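You operate a simulated robot arm through the tools that you are given. There is no shell and no other tool. Be economical: measure what you need, move in short steps, check, and stop when the job is done.

You are at the controls of a simulated two-armed robot. One attempt, no reset.

## Task
Scan the die alone, then seat it back in its socket.
Fine: hold the cast steady with one hand as you lift the die out; dial to DIE for the scan, then back to CAST; the scanner stays on. Set down upright: plaster die.

The check looks at the end state, three seconds after you hand in, the way a careful person would. Anything else that was tipped, shoved, dropped, spilled or broken makes it a failure.

## Robot
Two 7-joint arms with two-finger parallel grippers on one trunk, on a base that drives. Base frame: it is fixed to the floor where the robot stands at the start and does not move with it; the origin is under the middle of the robot, x ahead of it, y to its left, z up. Readings come in m, degrees, newtons and seconds.
The left shoulder is at the start at [0.05, 0.161, 1.148], the right one opposite. With the tool pointing down near the work surface each hand reaches from about 0.18 to 0.68 m from the robot's upright axis, wherever it stands, measured 20 degrees to its own side. Places, roughly: scan key [0.5, -0.1, 0.9]; scan plate [0.7, 0, 0.9]; scanner dial [0.5, 0, 0.9]; scanner switch [0.5, 0.1, 0.9]; socket 1 of cast 205 [0.6, -0.6, 0.8]. Payload 3.43 kg a hand.
Tool frame (each hand has its own): the origin (TCP) lies between the finger pads and is the grasp point; the fingertips stand 0.03 m ahead of it; z points along the fingers, y is the line along which they close. Largest opening 0.094 m; finger width 0.028, thickness 0.01; the body of the gripper, 0.05 by 0.096 m, starts 0.055 m behind the TCP.
Orientation is told as [roll, pitch, yaw] about the base's x, y, z axes, in that order, counted from this pose: with the fingers straight down and closing along the base's y, the tool's x points along the base's -x, its y along +y and its z along -z.

## Interface
- The arms move only by the tool drive_tool. It takes "left_series", "right_series" or both (then of equal length, played together; a hand with none holds still); each is a list that holds one entry, the list of rows, each a list of 6 numbers: the shift along the base's x, y, z in m, then the turn, a rotation vector about the base's x, y, z in degrees. In form: [[[dx, dy, dz, rx, ry, rz], ...]]. A call has 1 to 12 rows; each row shifts and turns the commanded pose from where the row before left it. "left_claw" and "right_claw" are, for a hand that has rows, the gripper command, from -1 (fully open) to 1 (shut), values between in proportion, set as the call begins (left out, the last holds). Each row takes 0.2 s and may step no farther than 0.05 m and 8.6 degrees from the row before; otherwise, or with a gripper value out of range, the whole call is refused. Where a pose cannot be reached the arm comes as near as it can. A force on the tool above 90 N (or 10 N above the force at the start of the call, whichever is more), or a blocked arm, ends the call early, and 0.2 s more pass. The fingers move at their own pace (about 0.045 m/s each) and stop on an object; they squeeze with about 31 N. The grip force told is the motor's: it shows also when the fingers shut on nothing. Time passes only in rows, and 0.2 s behind the last, so rows that do not move let the fingers close. It gives the time, the measured TCP pose, the force on the tool (base axes), the opening and the grip force at its end, in the units of the frame above (readings bear some noise), with the torque about the TCP (base axes, N m) and any sound that the robot's microphone picked up.
- Cameras (640 x 400 px; columns grow to the right, rows downward): "scene" is now at [0.1318, -0.0016, 1.2874]; the picture's right is [-0.02, -1.00, 0.00], its down [-0.41, 0.01, -0.91] and it looks along [0.91, -0.01, -0.41] (base axes); focal length 219 px, centre (320, 200). "left" rides on the left gripper at [0.076, -0.014, -0.103] in its tool frame; the picture's right is [0.18, 0.98, 0.00], its down [-0.75, 0.14, -0.64] and it looks along [-0.63, 0.12, 0.77] (tool axes); focal length 243 px, centre (320, 200). "right" rides on the right gripper at [0.076, 0.014, -0.103] in its tool frame; the picture's right is [-0.18, 0.98, 0.00], its down [-0.75, -0.14, -0.64] and it looks along [-0.63, -0.12, 0.77] (tool axes); focal length 243 px, centre (320, 200). There is no depth. A picture from a camera that has moved, and an enlarged one, comes with that camera's place and axes in the base frame and with its lens.
- camera(camera): a new picture of that camera. No time passes.
- lift_body(by): slides the trunk up (or, below 0, down) by that many m; the arms and the scene camera ride with it, the base frame stays. It gives what a move gives, with no picture.
- steer(legs): drives the robot by 1 to 6 legs, each [ahead, left, turn to the left] in m, m and degrees, along the robot's own axes; the way and the turn of a leg run together, so that a leg with both is an arc; at most 1.5 m and 180 degrees a leg. The arms and the cameras ride along, it lands a little off, and it stops where it bumps. It gives what a move gives.
- aim_head(pan, tilt): turns the head with the scene camera to pan (to the left, within 80 degrees either way) and tilt (down, from -29 to 69), counted from straight ahead of the robot. It gives what a move gives.
- enlarge(camera, box): a new picture of the part [left, top, right, bottom] of that camera's present view, enlarged. No time passes.
- sign_off(): hands the job in; it is judged then, once.

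Go step by step. Nothing tells you exact positions but the pictures and the camera data: compare them with the known pose of the tool, close in by small moves and look again before you grip or let go. The budget is 120 turns and 92 pictures, counting those below and the enlarged ones. Unless the task says otherwise, let go and move clear before handing in, and close with one line.

The tools are called after ">>>" by a JSON object that holds its "fn" and its "kwargs". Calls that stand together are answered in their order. drive_tool: Moves the arms, as the interface text tells. Its arguments: {"type":"object","properties":{"left_series":{"type":"array","items":{"type":"array","items":{"type":"array","items":{"type":"number"}}}},"left_claw":{"type":"number"},"right_series":{"type":"array","items":{"type":"array","items":{"type":"array","items":{"type":"number"}}}},"right_claw":{"type":"number"}},"required":[]} The other tools are called the same way: lift_body (by) slides the trunk up or down; steer (legs) drives the base; aim_head (pan, tilt) turns the head that bears the scene camera; camera (camera) takes a picture; enlarge (camera, box) takes an enlarged picture of a part of a camera's view; sign_off () hands the job in.

At the start:

```text
t: 0.0
left_ee_pos: [0.3455, 0.0165, 1.1338]
left_tool_rot: [0.0, 0.0, 0.1]
left_ft_force: [0.3, -0.1, 0.9]
left_torque: [0.03, 0.0, 0.04]
left_finger_gap: 0.094
left_finger_force: 0.1
right_ee_pos: [0.373, -0.2894, 1.1666]
right_tool_rot: [0.1, 0.0, 0.1]
right_ft_force: [-0.3, 0.3, -0.4]
right_torque: [-0.04, 0.01, 0.0]
right_finger_gap: 0.094
right_finger_force: 0.1
trunk travel left (down, up): [-0.175, 0.092]
robot x, y, heading: [-0.0012, -0.0018, 0.2]
head pan, tilt: [-0.9, 24.3]
```

scene: 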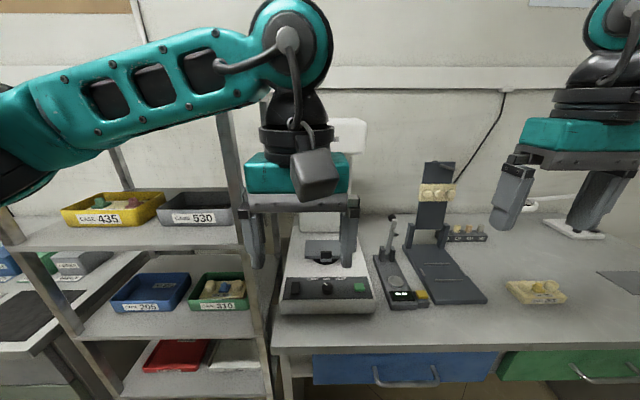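
right: 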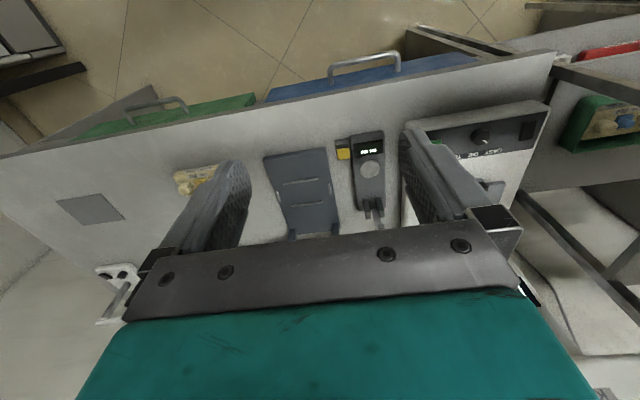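
left: 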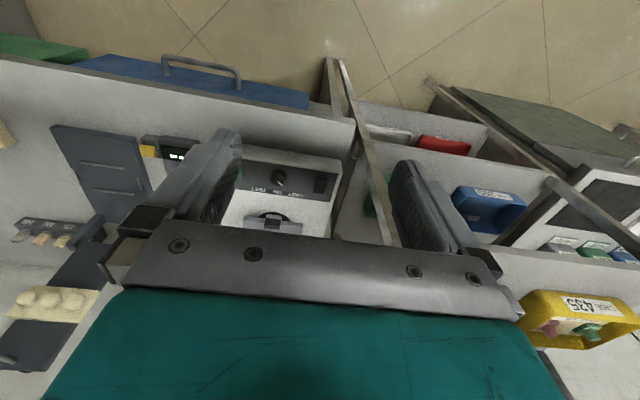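

I see the scanner straight ahead and a yellowish cast on the bench at right, with a tower and a caliper-like device between them. I'll enlarge the key areas first.

>>> {"fn": "enlarge", "kwargs": {"camera": "scene", "box": [260, 190, 400, 330]}}

>>> {"fn": "enlarge", "kwargs": {"camera": "scene", "box": [480, 250, 600, 325]}}

```text
2.86 times, centred on (330, 260) of scene
camera zoom: at [0.1318, -0.0016, 1.2874], right [-0.02, -1.0, 0.0], down [-0.41, 0.01, -0.91], along [0.91, -0.01, -0.41], focal length 627 px, centre (291, 29)
```

zoom: 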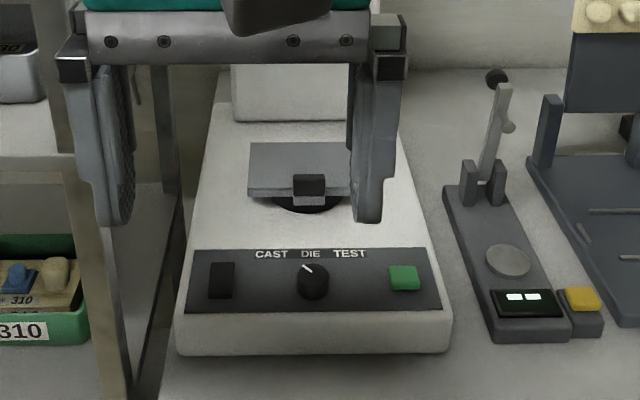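

```text
5.33 times, centred on (540, 288) of scene
camera zoom: at [0.1318, -0.0016, 1.2874], right [-0.02, -1.0, 0.0], down [-0.41, 0.01, -0.91], along [0.91, -0.01, -0.41], focal length 1170 px, centre (-853, -267)
```

zoom: 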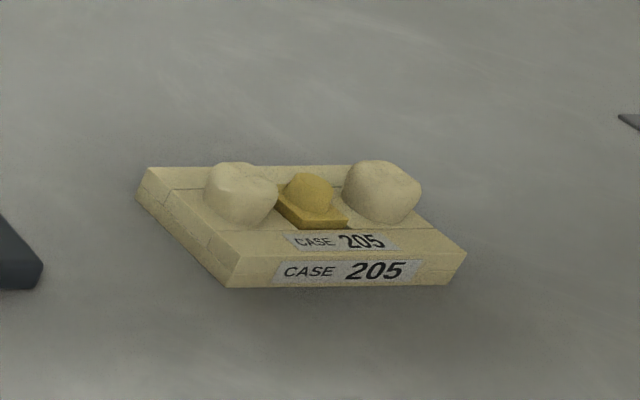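

The dial is at CAST now; the cast has a darker die in its middle, between two fixed teeth. I'll drive sideways so the cast is ahead of me and look again.

>>> {"fn": "steer", "kwargs": {"legs": [[0, -0.55, 0]]}}

>>> {"fn": "aim_head", "kwargs": {"pan": 0, "tilt": 45}}

>>> {"fn": "camera", "kwargs": {"camera": "scene"}}

>>> {"fn": "camera", "kwargs": {"camera": "right"}}

```text
t: 5.3
left_ee_pos: [0.3458, -0.5329, 1.1326]
left_tool_rot: [-0.1, 0.1, -0.1]
left_ft_force: [-0.9, -0.2, 0.5]
left_torque: [-0.01, -0.01, 0.0]
left_finger_gap: 0.094
left_finger_force: 0.1
right_ee_pos: [0.3716, -0.838, 1.1659]
right_tool_rot: [0.0, 0.0, -0.1]
right_ft_force: [-0.2, -0.4, 0.7]
right_torque: [0.02, 0.03, -0.01]
right_finger_gap: 0.0942
right_finger_force: 0.0
trunk travel left (down, up): [-0.175, 0.092]
robot x, y, heading: [0.0028, -0.5455, -0.2]
head pan, tilt: [-0.9, 24.3]
```

```text
t: 6.2
left_ee_pos: [0.3454, -0.5332, 1.1327]
left_tool_rot: [0.0, 0.0, -0.1]
left_ft_force: [-0.4, 0.0, -0.1]
left_torque: [-0.04, 0.04, -0.03]
left_finger_gap: 0.0942
left_finger_force: 0.1
right_ee_pos: [0.3735, -0.839, 1.1666]
right_tool_rot: [0.2, 0.0, -0.2]
right_ft_force: [0.2, -0.8, 0.6]
right_torque: [-0.01, 0.02, -0.01]
right_finger_gap: 0.0941
right_finger_force: 0.1
trunk travel left (down, up): [-0.175, 0.092]
robot x, y, heading: [0.0042, -0.5472, -0.0]
head pan, tilt: [0.0, 45.0]
```

```text
86 pictures are left
camera scene: at [0.1203, -0.5489, 1.2558], right [0.0, -1.0, 0.0], down [-0.71, 0.0, -0.71], along [0.71, 0.0, -0.71], focal length 219 px, centre (320, 200)
```

scene: 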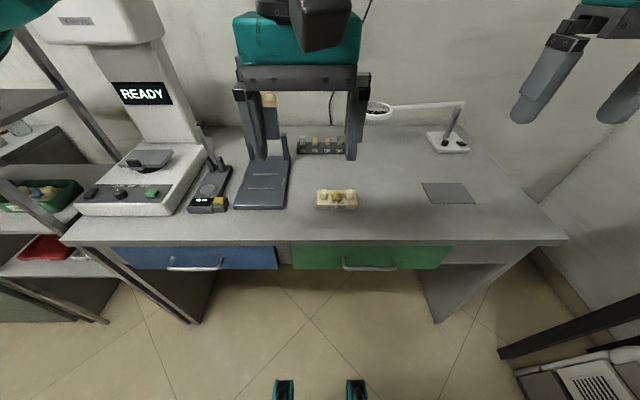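

```text
85 pictures are left
camera right: at [0.296, -0.8246, 1.2675], right [0.19, 0.98, 0.0], down [0.75, -0.14, 0.64], along [0.63, -0.12, -0.77], focal length 243 px, centre (320, 200)
```

right: 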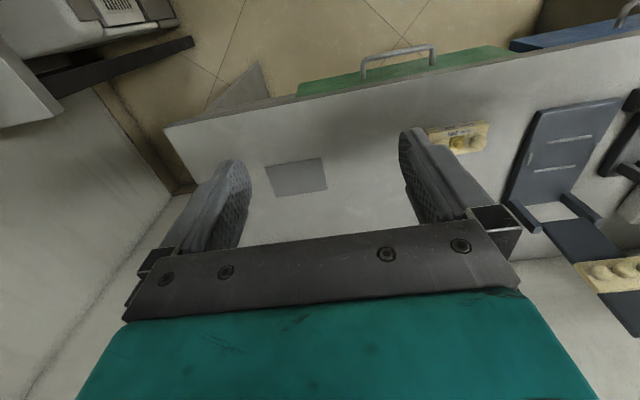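

The scanner's display reads READY, so it is on. Now a closer look at the cast.

>>> {"fn": "enlarge", "kwargs": {"camera": "scene", "box": [304, 180, 368, 220]}}

```text
10.00 times, centred on (336, 200) of scene
camera zoom: at [0.1203, -0.5489, 1.2558], right [0.0, -1.0, 0.0], down [-0.71, 0.0, -0.71], along [0.71, 0.0, -0.71], focal length 2194 px, centre (160, 200)
```

zoom: 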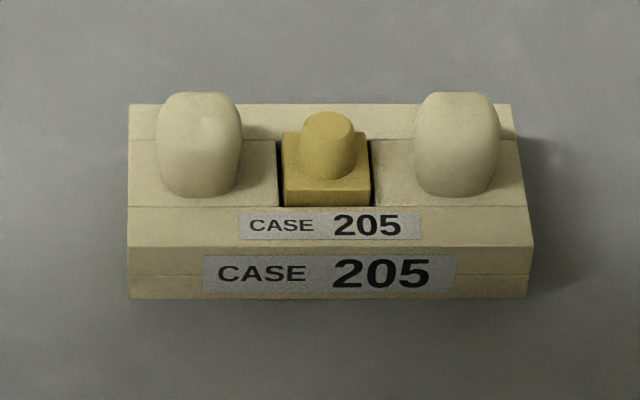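

The cast lies square to the axes: about 0.11 m wide, with the die's stub in the middle at about y −0.595. I'll turn both hands by 90 degrees so they close along x: right camera outward to the right, left camera outward to the left.

>>> {"fn": "drive_tool", "kwargs": {"left_series": [[[0.01, 0.01, 0, 0, 0, -8.2], [0.01, 0.01, 0, 0, 0, -8.2], [0.01, 0.01, 0, 0, 0, -8.2], [0.01, 0.01, 0, 0, 0, -8.2], [0.01, 0.01, 0, 0, 0, -8.2], [0.01, 0.01, 0, 0, 0, -8.2], [0.01, 0.01, 0, 0, 0, -8.2], [0.01, 0.01, 0, 0, 0, -8.2], [0.01, 0.01, 0, 0, 0, -8.2], [0.01, 0.01, 0, 0, 0, -8.2], [0.01, 0.01, 0, 0, 0, -8]]], "right_series": [[[0.016, 0.015, -0.005, 0, 0, 8.2], [0.016, 0.015, -0.005, 0, 0, 8.2], [0.016, 0.015, -0.005, 0, 0, 8.2], [0.016, 0.015, -0.005, 0, 0, 8.2], [0.016, 0.015, -0.005, 0, 0, 8.2], [0.016, 0.015, -0.005, 0, 0, 8.2], [0.016, 0.015, -0.005, 0, 0, 8.2], [0.016, 0.015, -0.005, 0, 0, 8.2], [0.016, 0.015, -0.005, 0, 0, 8.2], [0.016, 0.015, -0.005, 0, 0, 8.2], [0.016, 0.015, -0.005, 0, 0, 8]]]}}

>>> {"fn": "camera", "kwargs": {"camera": "right"}}

>>> {"fn": "camera", "kwargs": {"camera": "scene"}}

```text
t: 8.6
left_ee_pos: [0.3185, -0.4806, 1.1163]
left_tool_rot: [0.1, -0.1, -90.1]
left_ft_force: [-0.2, 0.6, 0.3]
left_torque: [0.02, 0.0, 0.0]
left_finger_gap: 0.094
left_finger_force: 0.1
left hand out of reach, approached as far as the arm can: row 9, 10, 11
right_ee_pos: [0.2716, -0.6322, 1.0947]
right_tool_rot: [-0.3, 0.0, 89.5]
right_ft_force: [-0.2, -0.1, 1.0]
right_torque: [0.02, 0.01, 0.0]
right_finger_gap: 0.0941
right_finger_force: 0.1
right hand out of reach, approached as far as the arm can: row 6, 7, 8, 9, 10, 11
trunk travel left (down, up): [-0.175, 0.092]
robot x, y, heading: [-0.0011, -0.5506, -0.0]
head pan, tilt: [0.0, 45.0]
```

```text
83 pictures are left
camera right: at [0.2566, -0.7085, 1.1947], right [-0.98, 0.19, 0.0], down [0.15, 0.75, 0.64], along [0.13, 0.63, -0.77], focal length 243 px, centre (320, 200)
```

right: 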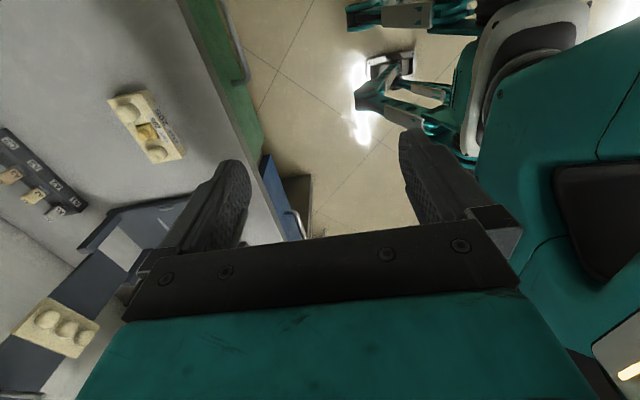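

```text
82 pictures are left
camera scene: at [0.1198, -0.5491, 1.2559], right [0.0, -1.0, 0.0], down [-0.71, 0.0, -0.71], along [0.71, 0.0, -0.71], focal length 219 px, centre (320, 200)
```

scene: 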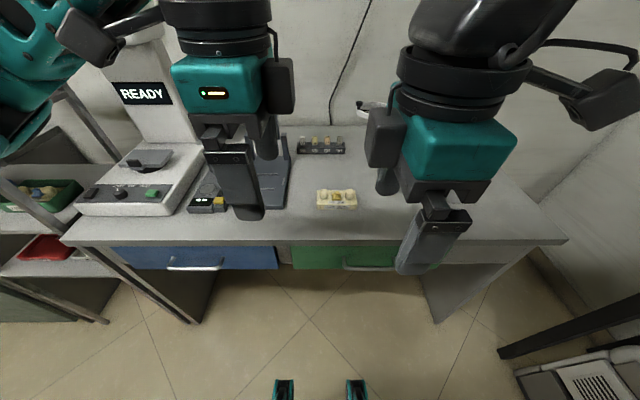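

The arms reach less at this height. I'll lower both hands (the space below is clear in front of the bench) and see where they settle.

>>> {"fn": "drive_tool", "kwargs": {"left_series": [[[0, 0, -0.03, 0, 0, 0], [0, 0, -0.03, 0, 0, 0], [0, 0, -0.03, 0, 0, 0], [0, 0, -0.02, 0, 0, 0]]], "right_series": [[[0, 0, -0.03, 0, 0, 0], [0, 0, -0.03, 0, 0, 0], [0, 0, -0.03, 0, 0, 0], [0, 0, -0.02, 0, 0, 0]]]}}

```text
t: 9.6
left_ee_pos: [0.3162, -0.4762, 1.0404]
left_tool_rot: [0.0, -0.1, -89.6]
left_ft_force: [-0.3, 0.2, 0.5]
left_torque: [0.03, 0.02, 0.01]
left_finger_gap: 0.0939
left_finger_force: 0.0
left hand out of reach, approached as far as the arm can: row 3, 4
right_ee_pos: [0.275, -0.6405, 0.984]
right_tool_rot: [0.1, -0.1, 90.0]
right_ft_force: [-0.5, 0.1, 0.2]
right_torque: [-0.01, 0.01, 0.02]
right_finger_gap: 0.094
right_finger_force: 0.1
right hand out of reach, approached as far as the arm can: row 3, 4
trunk travel left (down, up): [-0.175, 0.092]
robot x, y, heading: [-0.002, -0.5516, -0.2]
head pan, tilt: [0.0, 45.0]
```

>>> {"fn": "drive_tool", "kwargs": {"left_series": [[[0.03, 0.0, 0, 0, 0, 0], [0.03, 0, 0, 0, 0, 0], [0.03, 0, 0, 0, 0, 0], [0.03, 0, 0, 0, 0, 0], [0.03, 0, 0, 0, 0, 0]]], "right_series": [[[0.03, 0, 0.0, 0, 0, 0], [0.03, 0, 0, 0, 0, 0], [0.03, 0, 0, 0, 0, 0], [0.03, 0, 0, 0, 0, 0], [0.03, 0, 0, 0, 0, 0]]]}}

```text
t: 10.8
left_ee_pos: [0.3158, -0.4766, 1.0407]
left_tool_rot: [-0.1, -0.1, -89.6]
left_ft_force: [-0.9, 0.3, 0.2]
left_torque: [0.02, -0.03, 0.01]
left_finger_gap: 0.094
left_finger_force: 0.0
left hand out of reach, approached as far as the arm can: row 1, 2, 3, 4, 5
right_ee_pos: [0.2757, -0.6401, 0.9859]
right_tool_rot: [0.0, -0.2, 89.9]
right_ft_force: [-0.5, 0.2, 0.7]
right_torque: [-0.01, 0.01, 0.03]
right_finger_gap: 0.0938
right_finger_force: 0.0
right hand out of reach, approached as far as the arm can: row 1, 2, 3, 4, 5
trunk travel left (down, up): [-0.175, 0.092]
robot x, y, heading: [-0.0015, -0.5462, 0.0]
head pan, tilt: [0.0, 45.0]
```

Both hands are stuck at a joint limit in this yaw direction. I'll turn back to neutral, lower and forward over the bench, then try the opposite yaw.

>>> {"fn": "drive_tool", "kwargs": {"left_series": [[[0, 0.005, 0, 0, 0, 8.2], [0, 0.005, 0, 0, 0, 8.2], [0, 0.005, 0, 0, 0, 8.2], [0, 0.005, 0, 0, 0, 8.2], [0, 0.005, 0, 0, 0, 8.2], [0, 0.005, 0, 0, 0, 8.2], [0, 0.005, 0, 0, 0, 8.2], [0, 0.005, 0, 0, 0, 8.2], [0, 0.005, 0, 0, 0, 8.2], [0, 0.005, 0, 0, 0, 8.2], [0, 0.005, 0, 0, 0, 8]]], "right_series": [[[0, -0.01, 0, 0, 0, -8.2], [0, -0.01, 0, 0, 0, -8.2], [0, -0.01, 0, 0, 0, -8.2], [0, -0.01, 0, 0, 0, -8.2], [0, -0.01, 0, 0, 0, -8.2], [0, -0.01, 0, 0, 0, -8.2], [0, -0.01, 0, 0, 0, -8.2], [0, -0.01, 0, 0, 0, -8.2], [0, -0.01, 0, 0, 0, -8.2], [0, -0.01, 0, 0, 0, -8.2], [0, -0.01, 0, 0, 0, -8]]]}}

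>>> {"fn": "drive_tool", "kwargs": {"left_series": [[[0.04, 0, 0, 0, 0, 0], [0.04, 0, 0, 0, 0, 0], [0.04, 0, 0, 0, 0, 0]]], "right_series": [[[0.04, 0, 0, 0, 0, 0], [0.04, 0, 0, 0, 0, 0], [0.04, 0, 0, 0, 0, 0]]]}}

```text
t: 13.2
left_ee_pos: [0.3182, -0.4198, 1.0402]
left_tool_rot: [0.0, 0.0, 0.2]
left_ft_force: [0.1, -0.3, -0.5]
left_torque: [-0.02, -0.01, 0.0]
left_finger_gap: 0.094
left_finger_force: 0.0
right_ee_pos: [0.2722, -0.7494, 0.9846]
right_tool_rot: [0.1, 0.1, -0.2]
right_ft_force: [0.4, -0.6, 0.4]
right_torque: [0.0, 0.02, 0.06]
right_finger_gap: 0.0938
right_finger_force: 0.0
trunk travel left (down, up): [-0.175, 0.092]
robot x, y, heading: [-0.0009, -0.5488, -0.2]
head pan, tilt: [0.0, 45.0]
```

```text
t: 13.9
left_ee_pos: [0.4399, -0.4201, 1.0405]
left_tool_rot: [0.0, -0.1, 0.0]
left_ft_force: [-0.3, 0.6, -0.2]
left_torque: [-0.01, -0.01, 0.03]
left_finger_gap: 0.0941
left_finger_force: 0.0
right_ee_pos: [0.3949, -0.75, 0.9867]
right_tool_rot: [0.1, 0.1, 0.0]
right_ft_force: [0.0, 0.2, -0.3]
right_torque: [-0.04, 0.02, -0.01]
right_finger_gap: 0.094
right_finger_force: 0.0
trunk travel left (down, up): [-0.175, 0.092]
robot x, y, heading: [0.0005, -0.5503, -0.2]
head pan, tilt: [0.0, 45.0]
```

>>> {"fn": "drive_tool", "kwargs": {"left_series": [[[0, 0, 0, 0, 0, 8.2], [0, 0, 0, 0, 0, 8.2], [0, 0, 0, 0, 0, 8.2], [0, 0, 0, 0, 0, 8.2], [0, 0, 0, 0, 0, 8.2], [0, 0, 0, 0, 0, 8.2], [0, 0, 0, 0, 0, 8.2], [0, 0, 0, 0, 0, 8.2], [0, 0, 0, 0, 0, 8.2], [0, 0, 0, 0, 0, 8.2], [0, 0, 0, 0, 0, 8]]], "right_series": [[[0.01, 0, 0, 0, 0, -8.2], [0.01, 0, 0, 0, 0, -8.2], [0.01, 0, 0, 0, 0, -8.2], [0.01, 0, 0, 0, 0, -8.2], [0.01, 0, 0, 0, 0, -8.2], [0.01, 0, 0, 0, 0, -8.2], [0.01, 0, 0, 0, 0, -8.2], [0.01, 0, 0, 0, 0, -8.2], [0.01, 0, 0, 0, 0, -8.2], [0.01, 0, 0, 0, 0, -8.2], [0.01, 0, 0, 0, 0, -8]]]}}

>>> {"fn": "camera", "kwargs": {"camera": "scene"}}

>>> {"fn": "camera", "kwargs": {"camera": "left"}}

```text
t: 16.4
left_ee_pos: [0.4401, -0.4218, 1.0403]
left_tool_rot: [0.0, 0.0, 90.2]
left_ft_force: [0.1, -0.3, 0.0]
left_torque: [-0.01, 0.03, 0.02]
left_finger_gap: 0.0939
left_finger_force: 0.0
right_ee_pos: [0.5032, -0.7499, 0.9872]
right_tool_rot: [0.1, 0.0, -90.2]
right_ft_force: [-0.4, -0.1, -0.8]
right_torque: [0.02, -0.01, -0.04]
right_finger_gap: 0.094
right_finger_force: 0.1
trunk travel left (down, up): [-0.175, 0.092]
robot x, y, heading: [0.0017, -0.5484, -0.2]
head pan, tilt: [0.0, 45.0]
```

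```text
81 pictures are left
camera scene: at [0.1204, -0.5489, 1.2557], right [0.0, -1.0, 0.0], down [-0.71, 0.0, -0.71], along [0.71, 0.0, -0.71], focal length 219 px, centre (320, 200)
```

scene: 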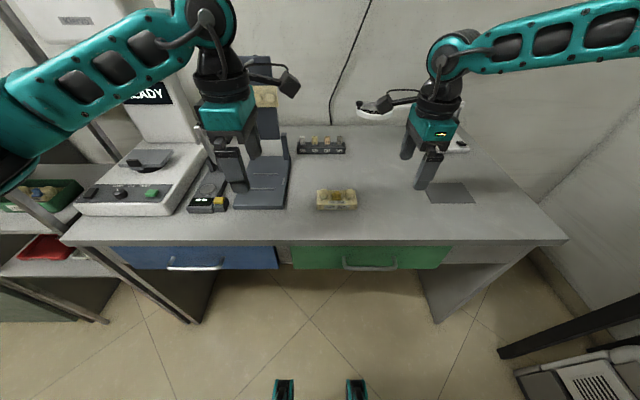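

```text
80 pictures are left
camera left: at [0.4532, -0.4977, 1.1425], right [-0.98, -0.19, 0.0], down [-0.14, 0.75, 0.64], along [-0.12, 0.63, -0.77], focal length 243 px, centre (320, 200)
```

left: 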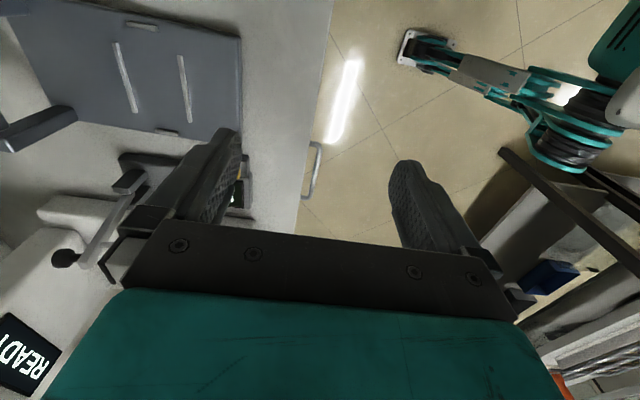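

Opposite yaw works. From two views I put the die's stub top at about (0.571, −0.596, 0.837), bench at z≈0.795, and the cast spanning x 0.542–0.600, y −0.540 to −0.654. Plan: left hand tilted 60° from the left, gripping the cast's left end front-to-back; right hand straight down at neutral yaw, picking the stub. I'll tilt the left and return the right to neutral.

>>> {"fn": "drive_tool", "kwargs": {"left_series": [[[0.01, 0, 0, -7.5, 0, 0], [0.01, 0, 0, -7.5, 0, 0], [0.01, 0, 0, -7.5, 0, 0], [0.01, 0, 0, -7.5, 0, 0], [0.01, 0, 0, -7.5, 0, 0], [0.01, 0, 0, -7.5, 0, 0], [0.01, 0, 0, -7.5, 0, 0], [0.01, 0, 0, -7.5, 0, 0], [0.01, 0, 0, 0, 0, 0], [0.01, 0, 0, 0, 0, 0], [0.02, 0, 0, 0, 0, 0]]], "right_series": [[[0.0, 0, 0, 0, 0, 8.2], [0.0, 0, 0, 0, 0, 8.2], [0.0, 0, 0, 0, 0, 8.2], [0.0, 0, 0, 0, 0, 8.2], [0.0, 0, 0, 0, 0, 8.2], [0.0, 0, 0, 0, 0, 8.2], [0.0, 0, 0, 0, 0, 8.2], [0.0, 0, 0, 0, 0, 8.2], [0.0, 0, 0, 0, 0, 8.2], [0.0, 0, 0, 0, 0, 8.2], [0.0, 0, 0, 0, 0, 8.2]]]}}

>>> {"fn": "camera", "kwargs": {"camera": "scene"}}

>>> {"fn": "camera", "kwargs": {"camera": "left"}}

```text
t: 18.8
left_ee_pos: [0.5591, -0.4198, 1.0406]
left_tool_rot: [-0.1, 59.9, 89.9]
left_ft_force: [-1.6, 0.1, -0.3]
left_torque: [-0.03, 0.0, -0.02]
left_finger_gap: 0.0941
left_finger_force: 0.0
right_ee_pos: [0.5031, -0.7503, 0.9842]
right_tool_rot: [0.1, 0.0, 0.3]
right_ft_force: [-0.3, -1.0, 0.2]
right_torque: [0.0, 0.0, -0.01]
right_finger_gap: 0.0942
right_finger_force: 0.0
trunk travel left (down, up): [-0.175, 0.092]
robot x, y, heading: [-0.0057, -0.5482, -0.1]
head pan, tilt: [0.0, 45.0]
```

```text
79 pictures are left
camera scene: at [0.1205, -0.549, 1.2557], right [0.0, -1.0, 0.0], down [-0.71, 0.0, -0.71], along [0.71, 0.0, -0.71], focal length 219 px, centre (320, 200)
```

scene: 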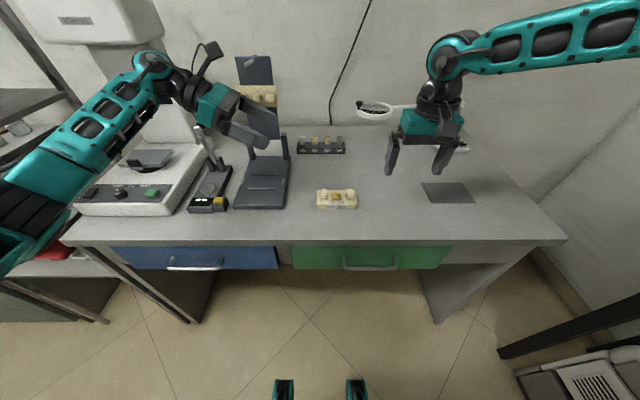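

```text
78 pictures are left
camera left: at [0.5735, -0.3702, 1.1577], right [-0.98, -0.09, 0.16], down [-0.14, 0.93, -0.33], along [-0.12, -0.35, -0.93], focal length 243 px, centre (320, 200)
```

left: 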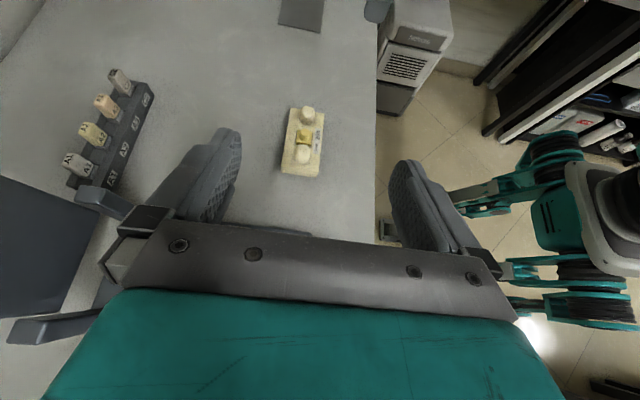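

The left camera gives a good view of the cast. I'll shift the base 0.12 m right so that the left forearm stays well away from the scanner.

>>> {"fn": "steer", "kwargs": {"legs": [[0, -0.12, 0]]}}

>>> {"fn": "drive_tool", "kwargs": {"left_series": [[[0.002, 0.03, -0.02, 0, 0, 0], [0.002, 0.03, -0.03, 0, 0, 0], [0.002, 0.03, -0.03, 0, 0, 0], [0.002, 0, -0.04, 0, 0, 0]]]}}

>>> {"fn": "camera", "kwargs": {"camera": "scene"}}

>>> {"fn": "camera", "kwargs": {"camera": "left"}}

```text
t: 20.5
left_ee_pos: [0.559, -0.5415, 1.0402]
left_tool_rot: [-0.2, 59.9, 89.8]
left_ft_force: [-0.5, 0.1, -0.5]
left_torque: [0.01, -0.02, 0.01]
left_finger_gap: 0.094
left_finger_force: 0.1
right_ee_pos: [0.5049, -0.8723, 0.9851]
right_tool_rot: [0.0, 0.0, 0.1]
right_ft_force: [0.2, -0.1, -0.1]
right_torque: [0.02, 0.02, -0.02]
right_finger_gap: 0.0941
right_finger_force: 0.1
trunk travel left (down, up): [-0.175, 0.092]
robot x, y, heading: [-0.0052, -0.6684, -0.1]
head pan, tilt: [0.0, 45.0]
```

```text
t: 21.5
left_ee_pos: [0.5671, -0.4492, 0.9185]
left_tool_rot: [-0.2, 60.0, 89.8]
left_ft_force: [-0.1, 0.3, -0.2]
left_torque: [-0.06, -0.02, 0.01]
left_finger_gap: 0.0941
left_finger_force: 0.0
right_ee_pos: [0.5042, -0.8716, 0.9843]
right_tool_rot: [0.0, -0.1, 0.1]
right_ft_force: [0.1, 0.9, 0.2]
right_torque: [0.03, -0.05, 0.01]
right_finger_gap: 0.094
right_finger_force: 0.1
trunk travel left (down, up): [-0.175, 0.092]
robot x, y, heading: [0.0028, -0.6663, -0.3]
head pan, tilt: [0.0, 45.0]
```

```text
77 pictures are left
camera scene: at [0.1202, -0.6707, 1.2557], right [0.0, -1.0, 0.0], down [-0.71, 0.0, -0.71], along [0.71, 0.0, -0.71], focal length 219 px, centre (320, 200)
```

scene: 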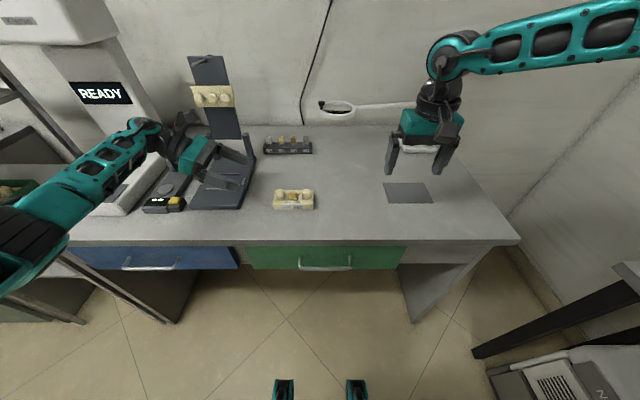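

```text
76 pictures are left
camera left: at [0.5811, -0.3997, 1.0369], right [-0.98, -0.09, 0.16], down [-0.14, 0.93, -0.33], along [-0.12, -0.35, -0.93], focal length 243 px, centre (320, 200)
```

left: 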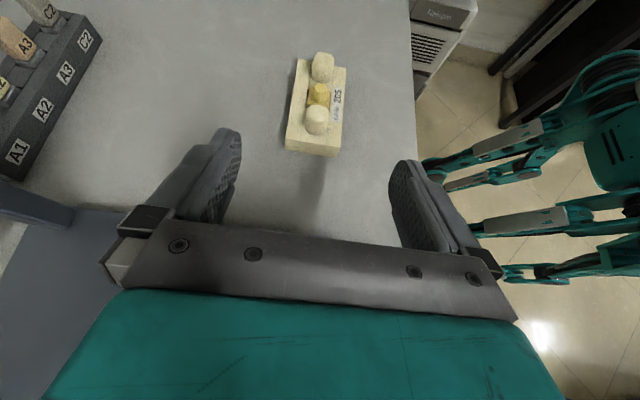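

>>> {"fn": "enlarge", "kwargs": {"camera": "scene", "box": [80, 90, 340, 250]}}

```text
2.46 times, centred on (210, 170) of scene
camera zoom: at [0.1202, -0.6707, 1.2557], right [0.0, -1.0, 0.0], down [-0.71, 0.0, -0.71], along [0.71, 0.0, -0.71], focal length 540 px, centre (591, 274)
```

zoom: 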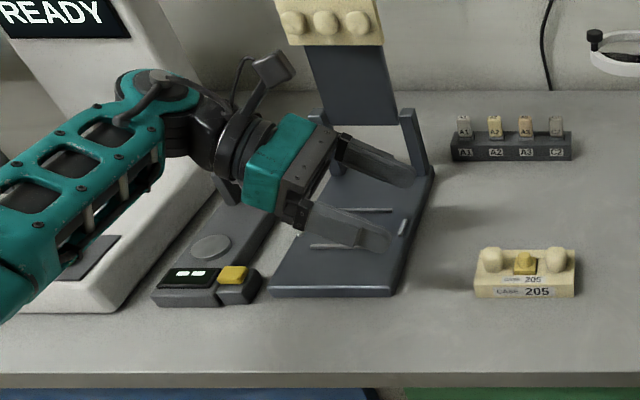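

The forearm will come lower as the hand does, so I'll raise the trunk to keep the elbow well above the scanner, then approach the cast.

>>> {"fn": "lift_body", "kwargs": {"by": 0.088}}

>>> {"fn": "drive_tool", "kwargs": {"left_series": [[[0.001, 0, -0.035, 0, 0, 0], [0.001, 0, -0.035, 0, 0, 0], [0, 0, -0.03, 0, 0, 0], [0, 0, -0.03, 0, 0, 0], [0, 0, -0.02, 0, 0, 0]]]}}

>>> {"fn": "enlarge", "kwargs": {"camera": "scene", "box": [80, 100, 340, 260]}}

>>> {"fn": "camera", "kwargs": {"camera": "left"}}

```text
t: 22.7
left_ee_pos: [0.5674, -0.4505, 1.0083]
left_tool_rot: [-0.2, 60.0, 89.9]
left_ft_force: [-0.5, 0.7, -0.1]
left_torque: [0.01, 0.02, -0.01]
left_finger_gap: 0.0941
left_finger_force: 0.0
right_ee_pos: [0.504, -0.8722, 1.0723]
right_tool_rot: [0.0, 0.0, 0.1]
right_ft_force: [-0.4, 0.8, 0.5]
right_torque: [-0.03, -0.02, 0.01]
right_finger_gap: 0.094
right_finger_force: 0.1
trunk travel left (down, up): [-0.263, 0.004]
robot x, y, heading: [0.0002, -0.6705, -0.1]
head pan, tilt: [0.0, 45.0]
```

```text
t: 23.9
left_ee_pos: [0.5532, -0.4521, 0.8638]
left_tool_rot: [-0.3, 60.0, 89.6]
left_ft_force: [0.0, 0.4, -0.5]
left_torque: [-0.01, -0.01, -0.01]
left_finger_gap: 0.094
left_finger_force: 0.2
left hand out of reach, approached as far as the arm can: row 4, 5
right_ee_pos: [0.5038, -0.8716, 1.0742]
right_tool_rot: [0.1, 0.1, 0.1]
right_ft_force: [-0.6, -0.6, 0.7]
right_torque: [-0.01, -0.06, -0.01]
right_finger_gap: 0.094
right_finger_force: 0.2
trunk travel left (down, up): [-0.263, 0.004]
robot x, y, heading: [-0.0012, -0.6651, -0.1]
head pan, tilt: [0.0, 45.0]
```

```text
2.46 times, centred on (210, 180) of scene
camera zoom: at [0.1196, -0.6695, 1.3439], right [0.0, -1.0, 0.0], down [-0.71, 0.0, -0.71], along [0.71, 0.0, -0.71], focal length 540 px, centre (591, 249)
```

zoom: 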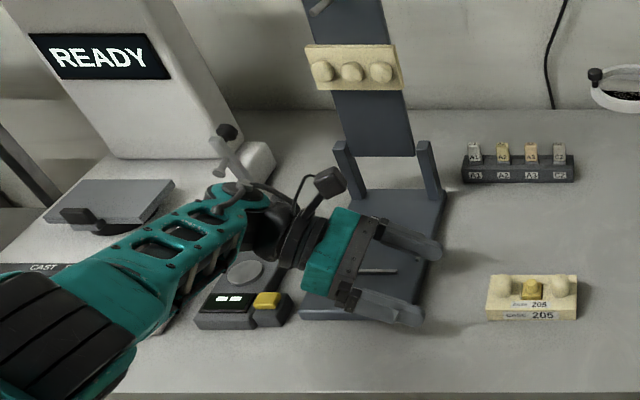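

```text
73 pictures are left
camera left: at [0.5681, -0.4034, 0.982], right [-0.98, -0.09, 0.16], down [-0.14, 0.93, -0.33], along [-0.12, -0.35, -0.93], focal length 243 px, centre (320, 200)
```

left: 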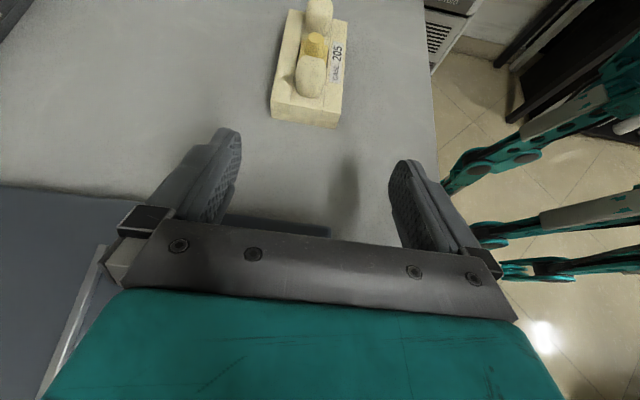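

The reach is marginal here; moving toward the cast (−y) both helps reach and takes the forearm away from the devices. I'll go in at this height first.

>>> {"fn": "drive_tool", "kwargs": {"left_series": [[[0.006, -0.02, 0, 0, 0, 0], [0.006, -0.02, 0, 0, 0, 0], [0.006, -0.01, 0, 0, 0, 0], [0, 0, 0, 0, 0, 0]]]}}

>>> {"fn": "enlarge", "kwargs": {"camera": "scene", "box": [80, 100, 340, 260]}}

>>> {"fn": "camera", "kwargs": {"camera": "left"}}

```text
t: 24.9
left_ee_pos: [0.5702, -0.5075, 0.8652]
left_tool_rot: [-0.2, 60.0, 89.7]
left_ft_force: [-0.1, 0.3, 0.6]
left_torque: [-0.03, 0.0, -0.02]
left_finger_gap: 0.0938
left_finger_force: 0.0
right_ee_pos: [0.5037, -0.8723, 1.0723]
right_tool_rot: [0.1, 0.0, 0.2]
right_ft_force: [-0.5, 0.3, 0.2]
right_torque: [-0.01, 0.01, -0.05]
right_finger_gap: 0.0942
right_finger_force: 0.1
trunk travel left (down, up): [-0.263, 0.004]
robot x, y, heading: [0.003, -0.6683, -0.3]
head pan, tilt: [0.0, 45.0]
```

```text
2.46 times, centred on (210, 180) of scene
camera zoom: at [0.12, -0.6706, 1.3438], right [0.0, -1.0, 0.0], down [-0.71, 0.0, -0.71], along [0.71, 0.0, -0.71], focal length 540 px, centre (591, 249)
```

zoom: 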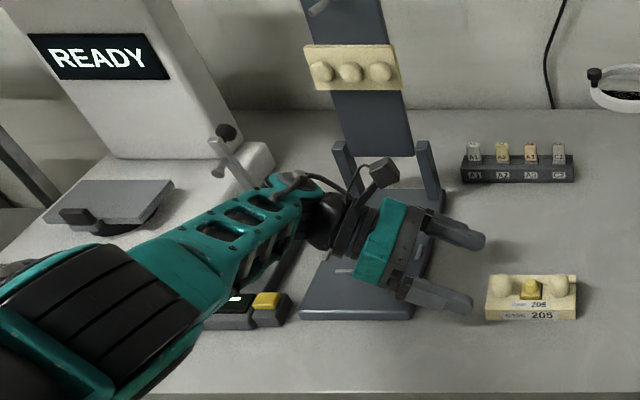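

```text
71 pictures are left
camera left: at [0.5847, -0.4567, 0.9827], right [-0.98, -0.09, 0.16], down [-0.14, 0.93, -0.33], along [-0.12, -0.35, -0.93], focal length 243 px, centre (320, 200)
```

left: 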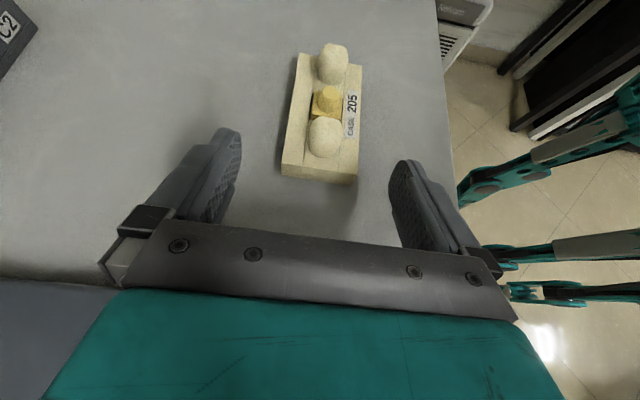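

The fingers are well centred on the cast's depth. Lowering and sliding in over the cast's left end.

>>> {"fn": "drive_tool", "kwargs": {"left_series": [[[0, 0, -0.012, 0, 0, 0], [0, 0, -0.012, 0, 0, 0], [0, 0, -0.01, 0, 0, 0], [0, -0.013, 0, 0, 0, 0], [0, -0.013, 0, 0, 0, 0], [0, 0, 0, 0, 0, 0]]]}}

>>> {"fn": "enlarge", "kwargs": {"camera": "scene", "box": [200, 150, 360, 250]}}

>>> {"fn": "camera", "kwargs": {"camera": "left"}}

```text
t: 26.3
left_ee_pos: [0.5591, -0.5357, 0.8361]
left_tool_rot: [-0.1, 59.9, 89.8]
left_ft_force: [0.4, 0.1, 0.1]
left_torque: [0.0, -0.03, 0.03]
left_finger_gap: 0.094
left_finger_force: 0.1
left hand out of reach, approached as far as the arm can: row 1, 2, 3, 5
right_ee_pos: [0.5038, -0.8714, 1.0731]
right_tool_rot: [0.0, 0.0, 0.2]
right_ft_force: [0.5, 0.7, -0.5]
right_torque: [-0.01, 0.0, -0.03]
right_finger_gap: 0.094
right_finger_force: 0.0
trunk travel left (down, up): [-0.263, 0.004]
robot x, y, heading: [-0.0053, -0.6673, -0.2]
head pan, tilt: [0.0, 45.0]
```

```text
4.00 times, centred on (280, 200) of scene
camera zoom: at [0.12, -0.6706, 1.3438], right [0.0, -1.0, 0.0], down [-0.71, 0.0, -0.71], along [0.71, 0.0, -0.71], focal length 878 px, centre (480, 200)
```

zoom: 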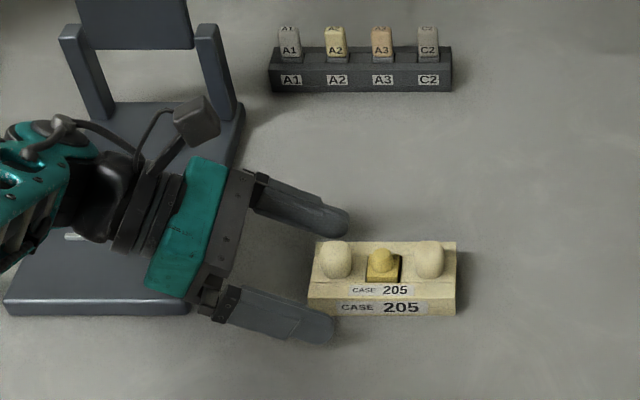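

```text
69 pictures are left
camera left: at [0.5731, -0.4868, 0.9533], right [-0.98, -0.09, 0.16], down [-0.14, 0.93, -0.33], along [-0.12, -0.35, -0.93], focal length 243 px, centre (320, 200)
```

left: 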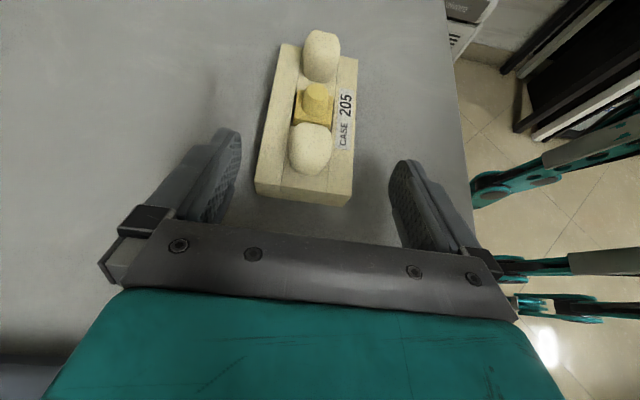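

The arm is at its reach limit, with x at 0.559. Lowering the trunk by 0.01 m brings the hand down as well as easing reach; then I'll nudge x to centre.

>>> {"fn": "lift_body", "kwargs": {"by": -0.01}}

>>> {"fn": "drive_tool", "kwargs": {"left_series": [[[0.006, 0, 0, 0, 0, 0], [0.006, 0, 0, 0, 0, 0], [0, 0, 0, 0, 0, 0]]]}}

```text
t: 26.9
left_ee_pos: [0.5596, -0.5364, 0.8268]
left_tool_rot: [-0.2, 60.1, 89.7]
left_ft_force: [-1.8, 1.4, 7.9]
left_torque: [-0.13, 0.44, -0.11]
left_finger_gap: 0.0942
left_finger_force: 0.0
right_ee_pos: [0.503, -0.872, 1.0643]
right_tool_rot: [0.1, 0.0, 0.1]
right_ft_force: [-0.5, 0.0, 0.1]
right_torque: [-0.04, 0.01, 0.01]
right_finger_gap: 0.0941
right_finger_force: 0.1
trunk travel left (down, up): [-0.253, 0.014]
robot x, y, heading: [0.0008, -0.6718, -0.2]
head pan, tilt: [0.0, 45.0]
```

```text
t: 27.7
left_ee_pos: [0.5621, -0.5404, 0.8293]
left_tool_rot: [0.0, 60.0, 89.9]
left_ft_force: [-0.1, 0.5, 0.3]
left_torque: [0.0, 0.01, 0.03]
left_finger_gap: 0.094
left_finger_force: 0.1
left hand out of reach, approached as far as the arm can: row 1, 2
right_ee_pos: [0.5043, -0.872, 1.0624]
right_tool_rot: [0.1, 0.1, 0.1]
right_ft_force: [-0.2, -0.2, 0.9]
right_torque: [0.0, 0.02, 0.0]
right_finger_gap: 0.0944
right_finger_force: 0.0
trunk travel left (down, up): [-0.253, 0.014]
robot x, y, heading: [0.0046, -0.6696, -0.1]
head pan, tilt: [0.0, 45.0]
```

A light 8 N touch was the front fingertip meeting the bench (so bench ≈0.80); it is clear now. I'll drive the base forward 12 mm to centre the fingers in x.

>>> {"fn": "steer", "kwargs": {"legs": [[0.012, 0, 0]]}}

>>> {"fn": "enlarge", "kwargs": {"camera": "scene", "box": [260, 170, 340, 220]}}

>>> {"fn": "camera", "kwargs": {"camera": "left"}}

```text
t: 28.4
left_ee_pos: [0.5757, -0.5389, 0.8297]
left_tool_rot: [-0.1, 59.9, 89.8]
left_ft_force: [-0.6, 0.1, 0.3]
left_torque: [0.0, 0.01, -0.01]
left_finger_gap: 0.0941
left_finger_force: 0.0
right_ee_pos: [0.516, -0.8726, 1.0629]
right_tool_rot: [0.1, 0.0, 0.1]
right_ft_force: [0.3, -0.6, -0.6]
right_torque: [0.0, -0.04, 0.03]
right_finger_gap: 0.0937
right_finger_force: 0.2
trunk travel left (down, up): [-0.253, 0.014]
robot x, y, heading: [0.0115, -0.6697, -0.1]
head pan, tilt: [0.0, 45.0]
```

```text
8.00 times, centred on (300, 195) of scene
camera zoom: at [0.1325, -0.6708, 1.3337], right [0.0, -1.0, 0.0], down [-0.71, 0.0, -0.71], along [0.71, 0.0, -0.71], focal length 1756 px, centre (480, 240)
```

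zoom: 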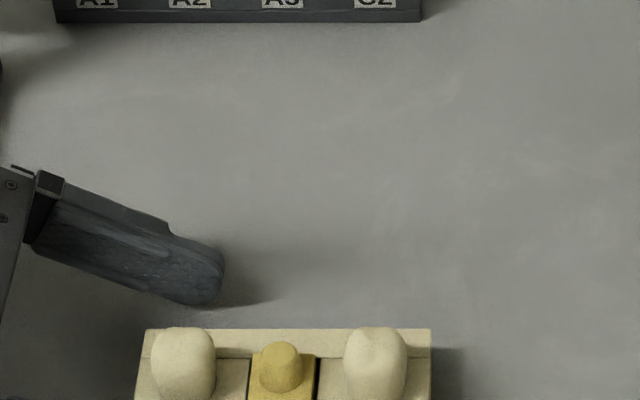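

```text
67 pictures are left
camera left: at [0.5883, -0.4892, 0.9471], right [-0.98, -0.09, 0.16], down [-0.14, 0.93, -0.33], along [-0.12, -0.35, -0.93], focal length 243 px, centre (320, 200)
```

left: 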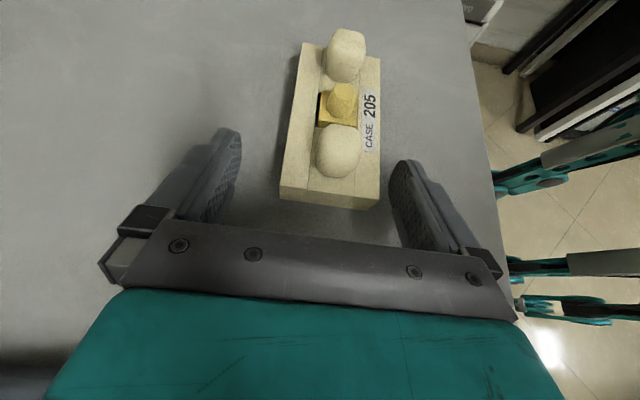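

Both views put the cast's centre at x≈0.565, so I shift the left hand 10 mm back and then close on the cast, watching the gap.

>>> {"fn": "drive_tool", "kwargs": {"left_series": [[[-0.005, 0, 0, 0, 0, 0], [-0.005, 0, 0, 0, 0, 0], [0, 0, 0, 0, 0, 0]]]}}

>>> {"fn": "camera", "kwargs": {"camera": "left"}}

```text
t: 29.2
left_ee_pos: [0.5644, -0.5387, 0.8296]
left_tool_rot: [0.0, 60.0, 90.0]
left_ft_force: [-0.3, -0.3, 0.1]
left_torque: [0.0, 0.0, -0.01]
left_finger_gap: 0.094
left_finger_force: 0.1
right_ee_pos: [0.5145, -0.8727, 1.0627]
right_tool_rot: [0.0, 0.0, 0.1]
right_ft_force: [0.1, -0.5, -0.7]
right_torque: [-0.01, 0.03, 0.01]
right_finger_gap: 0.0939
right_finger_force: 0.1
trunk travel left (down, up): [-0.253, 0.014]
robot x, y, heading: [0.0121, -0.6712, -0.2]
head pan, tilt: [0.0, 45.0]
```

```text
66 pictures are left
camera left: at [0.5781, -0.4894, 0.9472], right [-0.98, -0.09, 0.16], down [-0.14, 0.93, -0.33], along [-0.12, -0.35, -0.93], focal length 243 px, centre (320, 200)
```

left: 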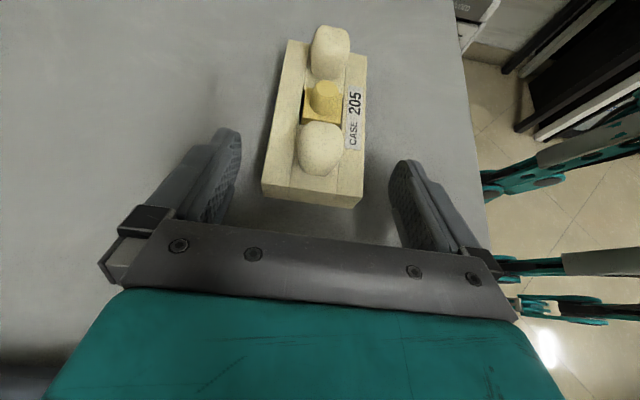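

>>> {"fn": "drive_tool", "kwargs": {"left_series": [[[0, 0, 0, 0, 0, 0], [0, 0, 0, 0, 0, 0], [0, 0, 0, 0, 0, 0]]], "left_claw": -0.33}}

>>> {"fn": "camera", "kwargs": {"camera": "left"}}

```text
t: 30.0
left_ee_pos: [0.5643, -0.5385, 0.8291]
left_tool_rot: [-0.2, 60.0, 89.8]
left_ft_force: [0.6, 0.4, -1.2]
left_torque: [0.01, -0.01, 0.01]
left_finger_gap: 0.0627
left_finger_force: 0.2
right_ee_pos: [0.515, -0.8723, 1.064]
right_tool_rot: [0.1, 0.0, 0.1]
right_ft_force: [0.5, 0.0, 0.3]
right_torque: [0.01, -0.04, 0.04]
right_finger_gap: 0.0941
right_finger_force: 0.1
trunk travel left (down, up): [-0.253, 0.014]
robot x, y, heading: [0.0113, -0.6695, -0.1]
head pan, tilt: [0.0, 45.0]
```

```text
65 pictures are left
camera left: at [0.5781, -0.4893, 0.9472], right [-0.98, -0.09, 0.16], down [-0.14, 0.93, -0.33], along [-0.12, -0.35, -0.93], focal length 243 px, centre (320, 200)
```

left: 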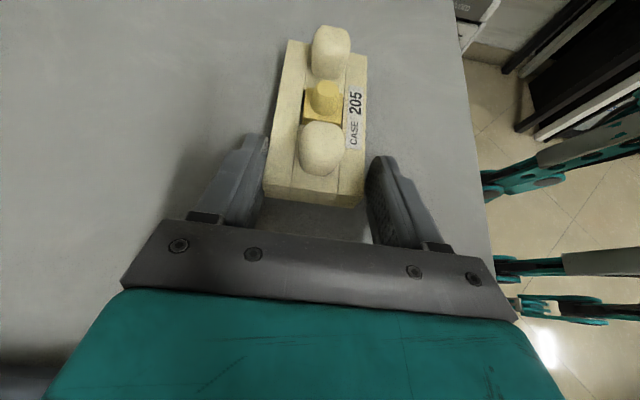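

The fingers straddle the cast evenly. Closing firmly.

>>> {"fn": "drive_tool", "kwargs": {"left_series": [[[0, 0, 0, 0, 0, 0], [0, 0, 0, 0, 0, 0], [0, 0, 0, 0, 0, 0]]], "left_claw": -0.1}}

>>> {"fn": "camera", "kwargs": {"camera": "left"}}

>>> {"fn": "aim_head", "kwargs": {"pan": 8, "tilt": 50}}

>>> {"fn": "enlarge", "kwargs": {"camera": "scene", "box": [290, 155, 370, 205]}}

```text
t: 30.8
left_ee_pos: [0.564, -0.5411, 0.8302]
left_tool_rot: [-0.1, 60.0, 89.8]
left_ft_force: [0.0, 0.0, 0.6]
left_torque: [0.01, -0.05, 0.05]
left_finger_gap: 0.0581
left_finger_force: 31.3
right_ee_pos: [0.5154, -0.8735, 1.064]
right_tool_rot: [0.1, 0.0, 0.2]
right_ft_force: [-0.2, 0.1, -0.5]
right_torque: [-0.01, 0.02, -0.03]
right_finger_gap: 0.0942
right_finger_force: 0.1
trunk travel left (down, up): [-0.253, 0.014]
robot x, y, heading: [0.0125, -0.67, -0.3]
head pan, tilt: [0.0, 45.0]
```

```text
64 pictures are left
camera left: at [0.5781, -0.4894, 0.9473], right [-0.98, -0.09, 0.16], down [-0.14, 0.93, -0.33], along [-0.12, -0.35, -0.93], focal length 243 px, centre (320, 200)
```

left: 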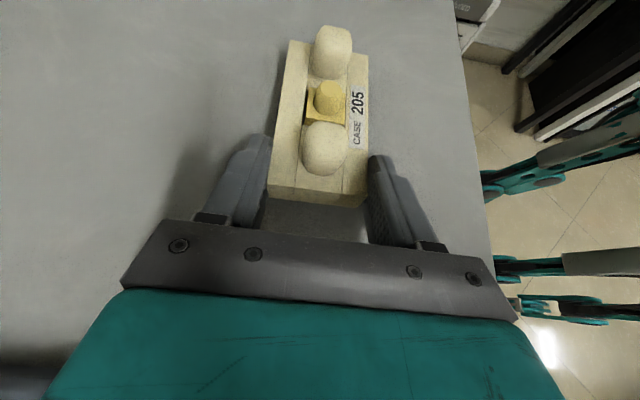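

```text
t: 31.5
left_ee_pos: [0.5646, -0.5397, 0.8289]
left_tool_rot: [-0.1, 60.0, 89.8]
left_ft_force: [0.0, 0.0, 1.0]
left_torque: [0.0, -0.02, 0.1]
left_finger_gap: 0.0577
left_finger_force: 30.7
right_ee_pos: [0.5153, -0.8728, 1.0625]
right_tool_rot: [0.1, 0.0, 0.1]
right_ft_force: [-0.6, -0.3, -0.4]
right_torque: [0.01, 0.01, -0.01]
right_finger_gap: 0.0942
right_finger_force: 0.1
trunk travel left (down, up): [-0.253, 0.014]
robot x, y, heading: [0.0108, -0.6739, -0.2]
head pan, tilt: [8.0, 50.0]
```

```text
8.00 times, centred on (330, 180) of scene
camera zoom: at [0.1268, -0.66, 1.3269], right [0.14, -0.99, 0.0], down [-0.76, -0.1, -0.64], along [0.64, 0.09, -0.77], focal length 1756 px, centre (240, 360)
```

zoom: 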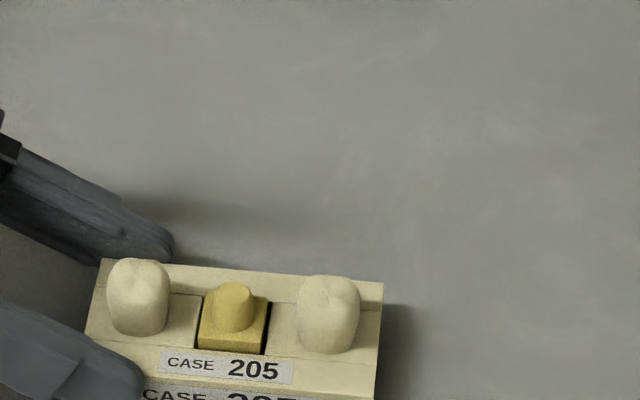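

The cast is held (gap 0.058, 31 N). Now the right hand goes above the die, with its fingers narrowed.

>>> {"fn": "drive_tool", "kwargs": {"right_series": [[[0.006, 0.03, 0, 0, 0, 0], [0.006, 0.03, 0, 0, 0, 0], [0.006, 0.03, 0, 0, 0, 0], [0.006, 0.03, 0, 0, 0, 0], [0.006, 0.03, 0, 0, 0, 0], [0.006, 0.03, -0.01, 0, 0, 0], [0.006, 0.03, -0.02, 0, 0, 0], [0.006, 0.03, -0.02, 0, 0, 0], [0.004, 0.03, -0.02, 0, 0, 0], [0, 0.006, -0.02, 0, 0, 0], [0, 0, -0.01, 0, 0, 0]]], "right_claw": 0.53}}

>>> {"fn": "camera", "kwargs": {"camera": "right"}}

>>> {"fn": "camera", "kwargs": {"camera": "scene"}}

```text
t: 33.9
left_ee_pos: [0.5656, -0.5401, 0.8304]
left_tool_rot: [-0.1, 60.0, 89.8]
left_ft_force: [0.6, -0.5, 0.0]
left_torque: [-0.06, -0.02, 0.07]
left_finger_gap: 0.0581
left_finger_force: 31.0
right_ee_pos: [0.4294, -0.8049, 1.0211]
right_tool_rot: [0.1, 0.0, 0.1]
right_ft_force: [-0.3, 0.1, -0.6]
right_torque: [0.02, 0.01, -0.01]
right_finger_gap: 0.0222
right_finger_force: 0.1
right hand out of reach, approached as far as the arm can: row 1, 2, 3, 4, 5, 6, 7, 8, 9, 10, 11
trunk travel left (down, up): [-0.253, 0.014]
robot x, y, heading: [0.0143, -0.6687, -0.1]
head pan, tilt: [8.0, 50.0]
```

```text
62 pictures are left
camera right: at [0.352, -0.7908, 1.1224], right [0.18, 0.98, 0.0], down [0.75, -0.14, 0.64], along [0.63, -0.11, -0.77], focal length 243 px, centre (320, 200)
```

right: 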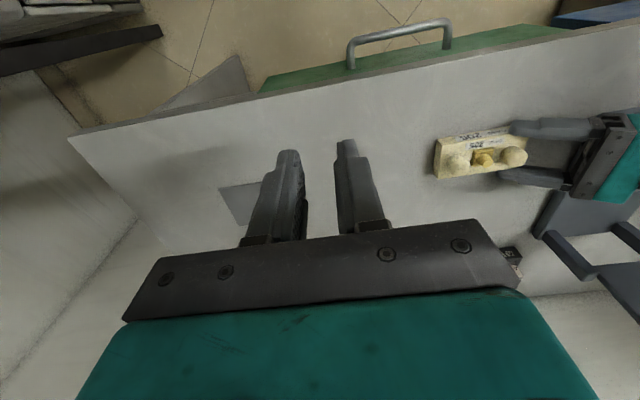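

```text
61 pictures are left
camera scene: at [0.1267, -0.66, 1.3269], right [0.14, -0.99, 0.0], down [-0.76, -0.1, -0.64], along [0.64, 0.09, -0.77], focal length 219 px, centre (320, 200)
```

scene: 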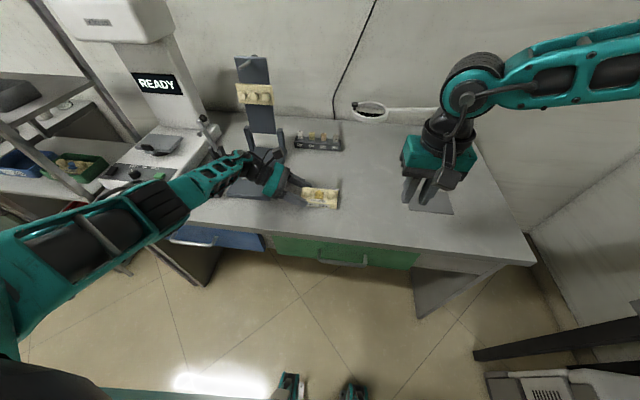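

The right arm reaches less at height, so I'll descend first, then move across at z≈0.92.

>>> {"fn": "drive_tool", "kwargs": {"right_series": [[[0, 0, -0.03, 0, 0, 0], [0, 0, -0.03, 0, 0, 0], [0, 0, -0.03, 0, 0, 0], [0.02, 0.02, 0, 0, 0, 0], [0.02, 0.025, 0, 0, 0, 0], [0.02, 0.025, 0, 0, 0, 0], [0.02, 0.025, 0, 0, 0, 0], [0.02, 0.025, 0, 0, 0, 0], [0.02, 0.025, 0, 0, 0, 0]]]}}

```text
t: 35.9
left_ee_pos: [0.5652, -0.5405, 0.8288]
left_tool_rot: [-0.1, 60.0, 89.8]
left_ft_force: [1.1, -0.5, 0.8]
left_torque: [-0.01, 0.06, 0.04]
left_finger_gap: 0.0575
left_finger_force: 30.9
right_ee_pos: [0.4528, -0.8185, 1.0224]
right_tool_rot: [0.3, -0.1, 0.0]
right_ft_force: [-0.2, 0.4, -0.1]
right_torque: [-0.01, 0.01, 0.01]
right_finger_gap: 0.0221
right_finger_force: 0.0
right hand out of reach, approached as far as the arm can: row 1, 2, 3, 4, 5, 6, 7, 8, 9
trunk travel left (down, up): [-0.253, 0.014]
robot x, y, heading: [0.0109, -0.6703, -0.2]
head pan, tilt: [8.0, 50.0]
```

>>> {"fn": "drive_tool", "kwargs": {"right_series": [[[-0.02, -0.02, 0, 0, 0, 0], [-0.02, -0.02, 0, 0, 0, 0], [-0.02, -0.02, 0, 0, 0, 0], [0, 0, -0.02, 0, 0, 0], [0, 0, -0.02, 0, 0, 0], [0, 0, -0.02, 0, 0, 0], [0, 0, -0.02, 0, 0, 0]]]}}

```text
t: 37.5
left_ee_pos: [0.5634, -0.5403, 0.8296]
left_tool_rot: [-0.1, 60.0, 89.7]
left_ft_force: [-0.1, 0.5, -0.1]
left_torque: [-0.1, 0.0, -0.05]
left_finger_gap: 0.0577
left_finger_force: 30.7
right_ee_pos: [0.3928, -0.8778, 0.9402]
right_tool_rot: [0.1, 0.0, 0.1]
right_ft_force: [-0.6, 0.7, -0.2]
right_torque: [-0.03, 0.01, -0.01]
right_finger_gap: 0.022
right_finger_force: 0.1
trunk travel left (down, up): [-0.253, 0.014]
robot x, y, heading: [0.0142, -0.6721, -0.3]
head pan, tilt: [8.0, 50.0]
```

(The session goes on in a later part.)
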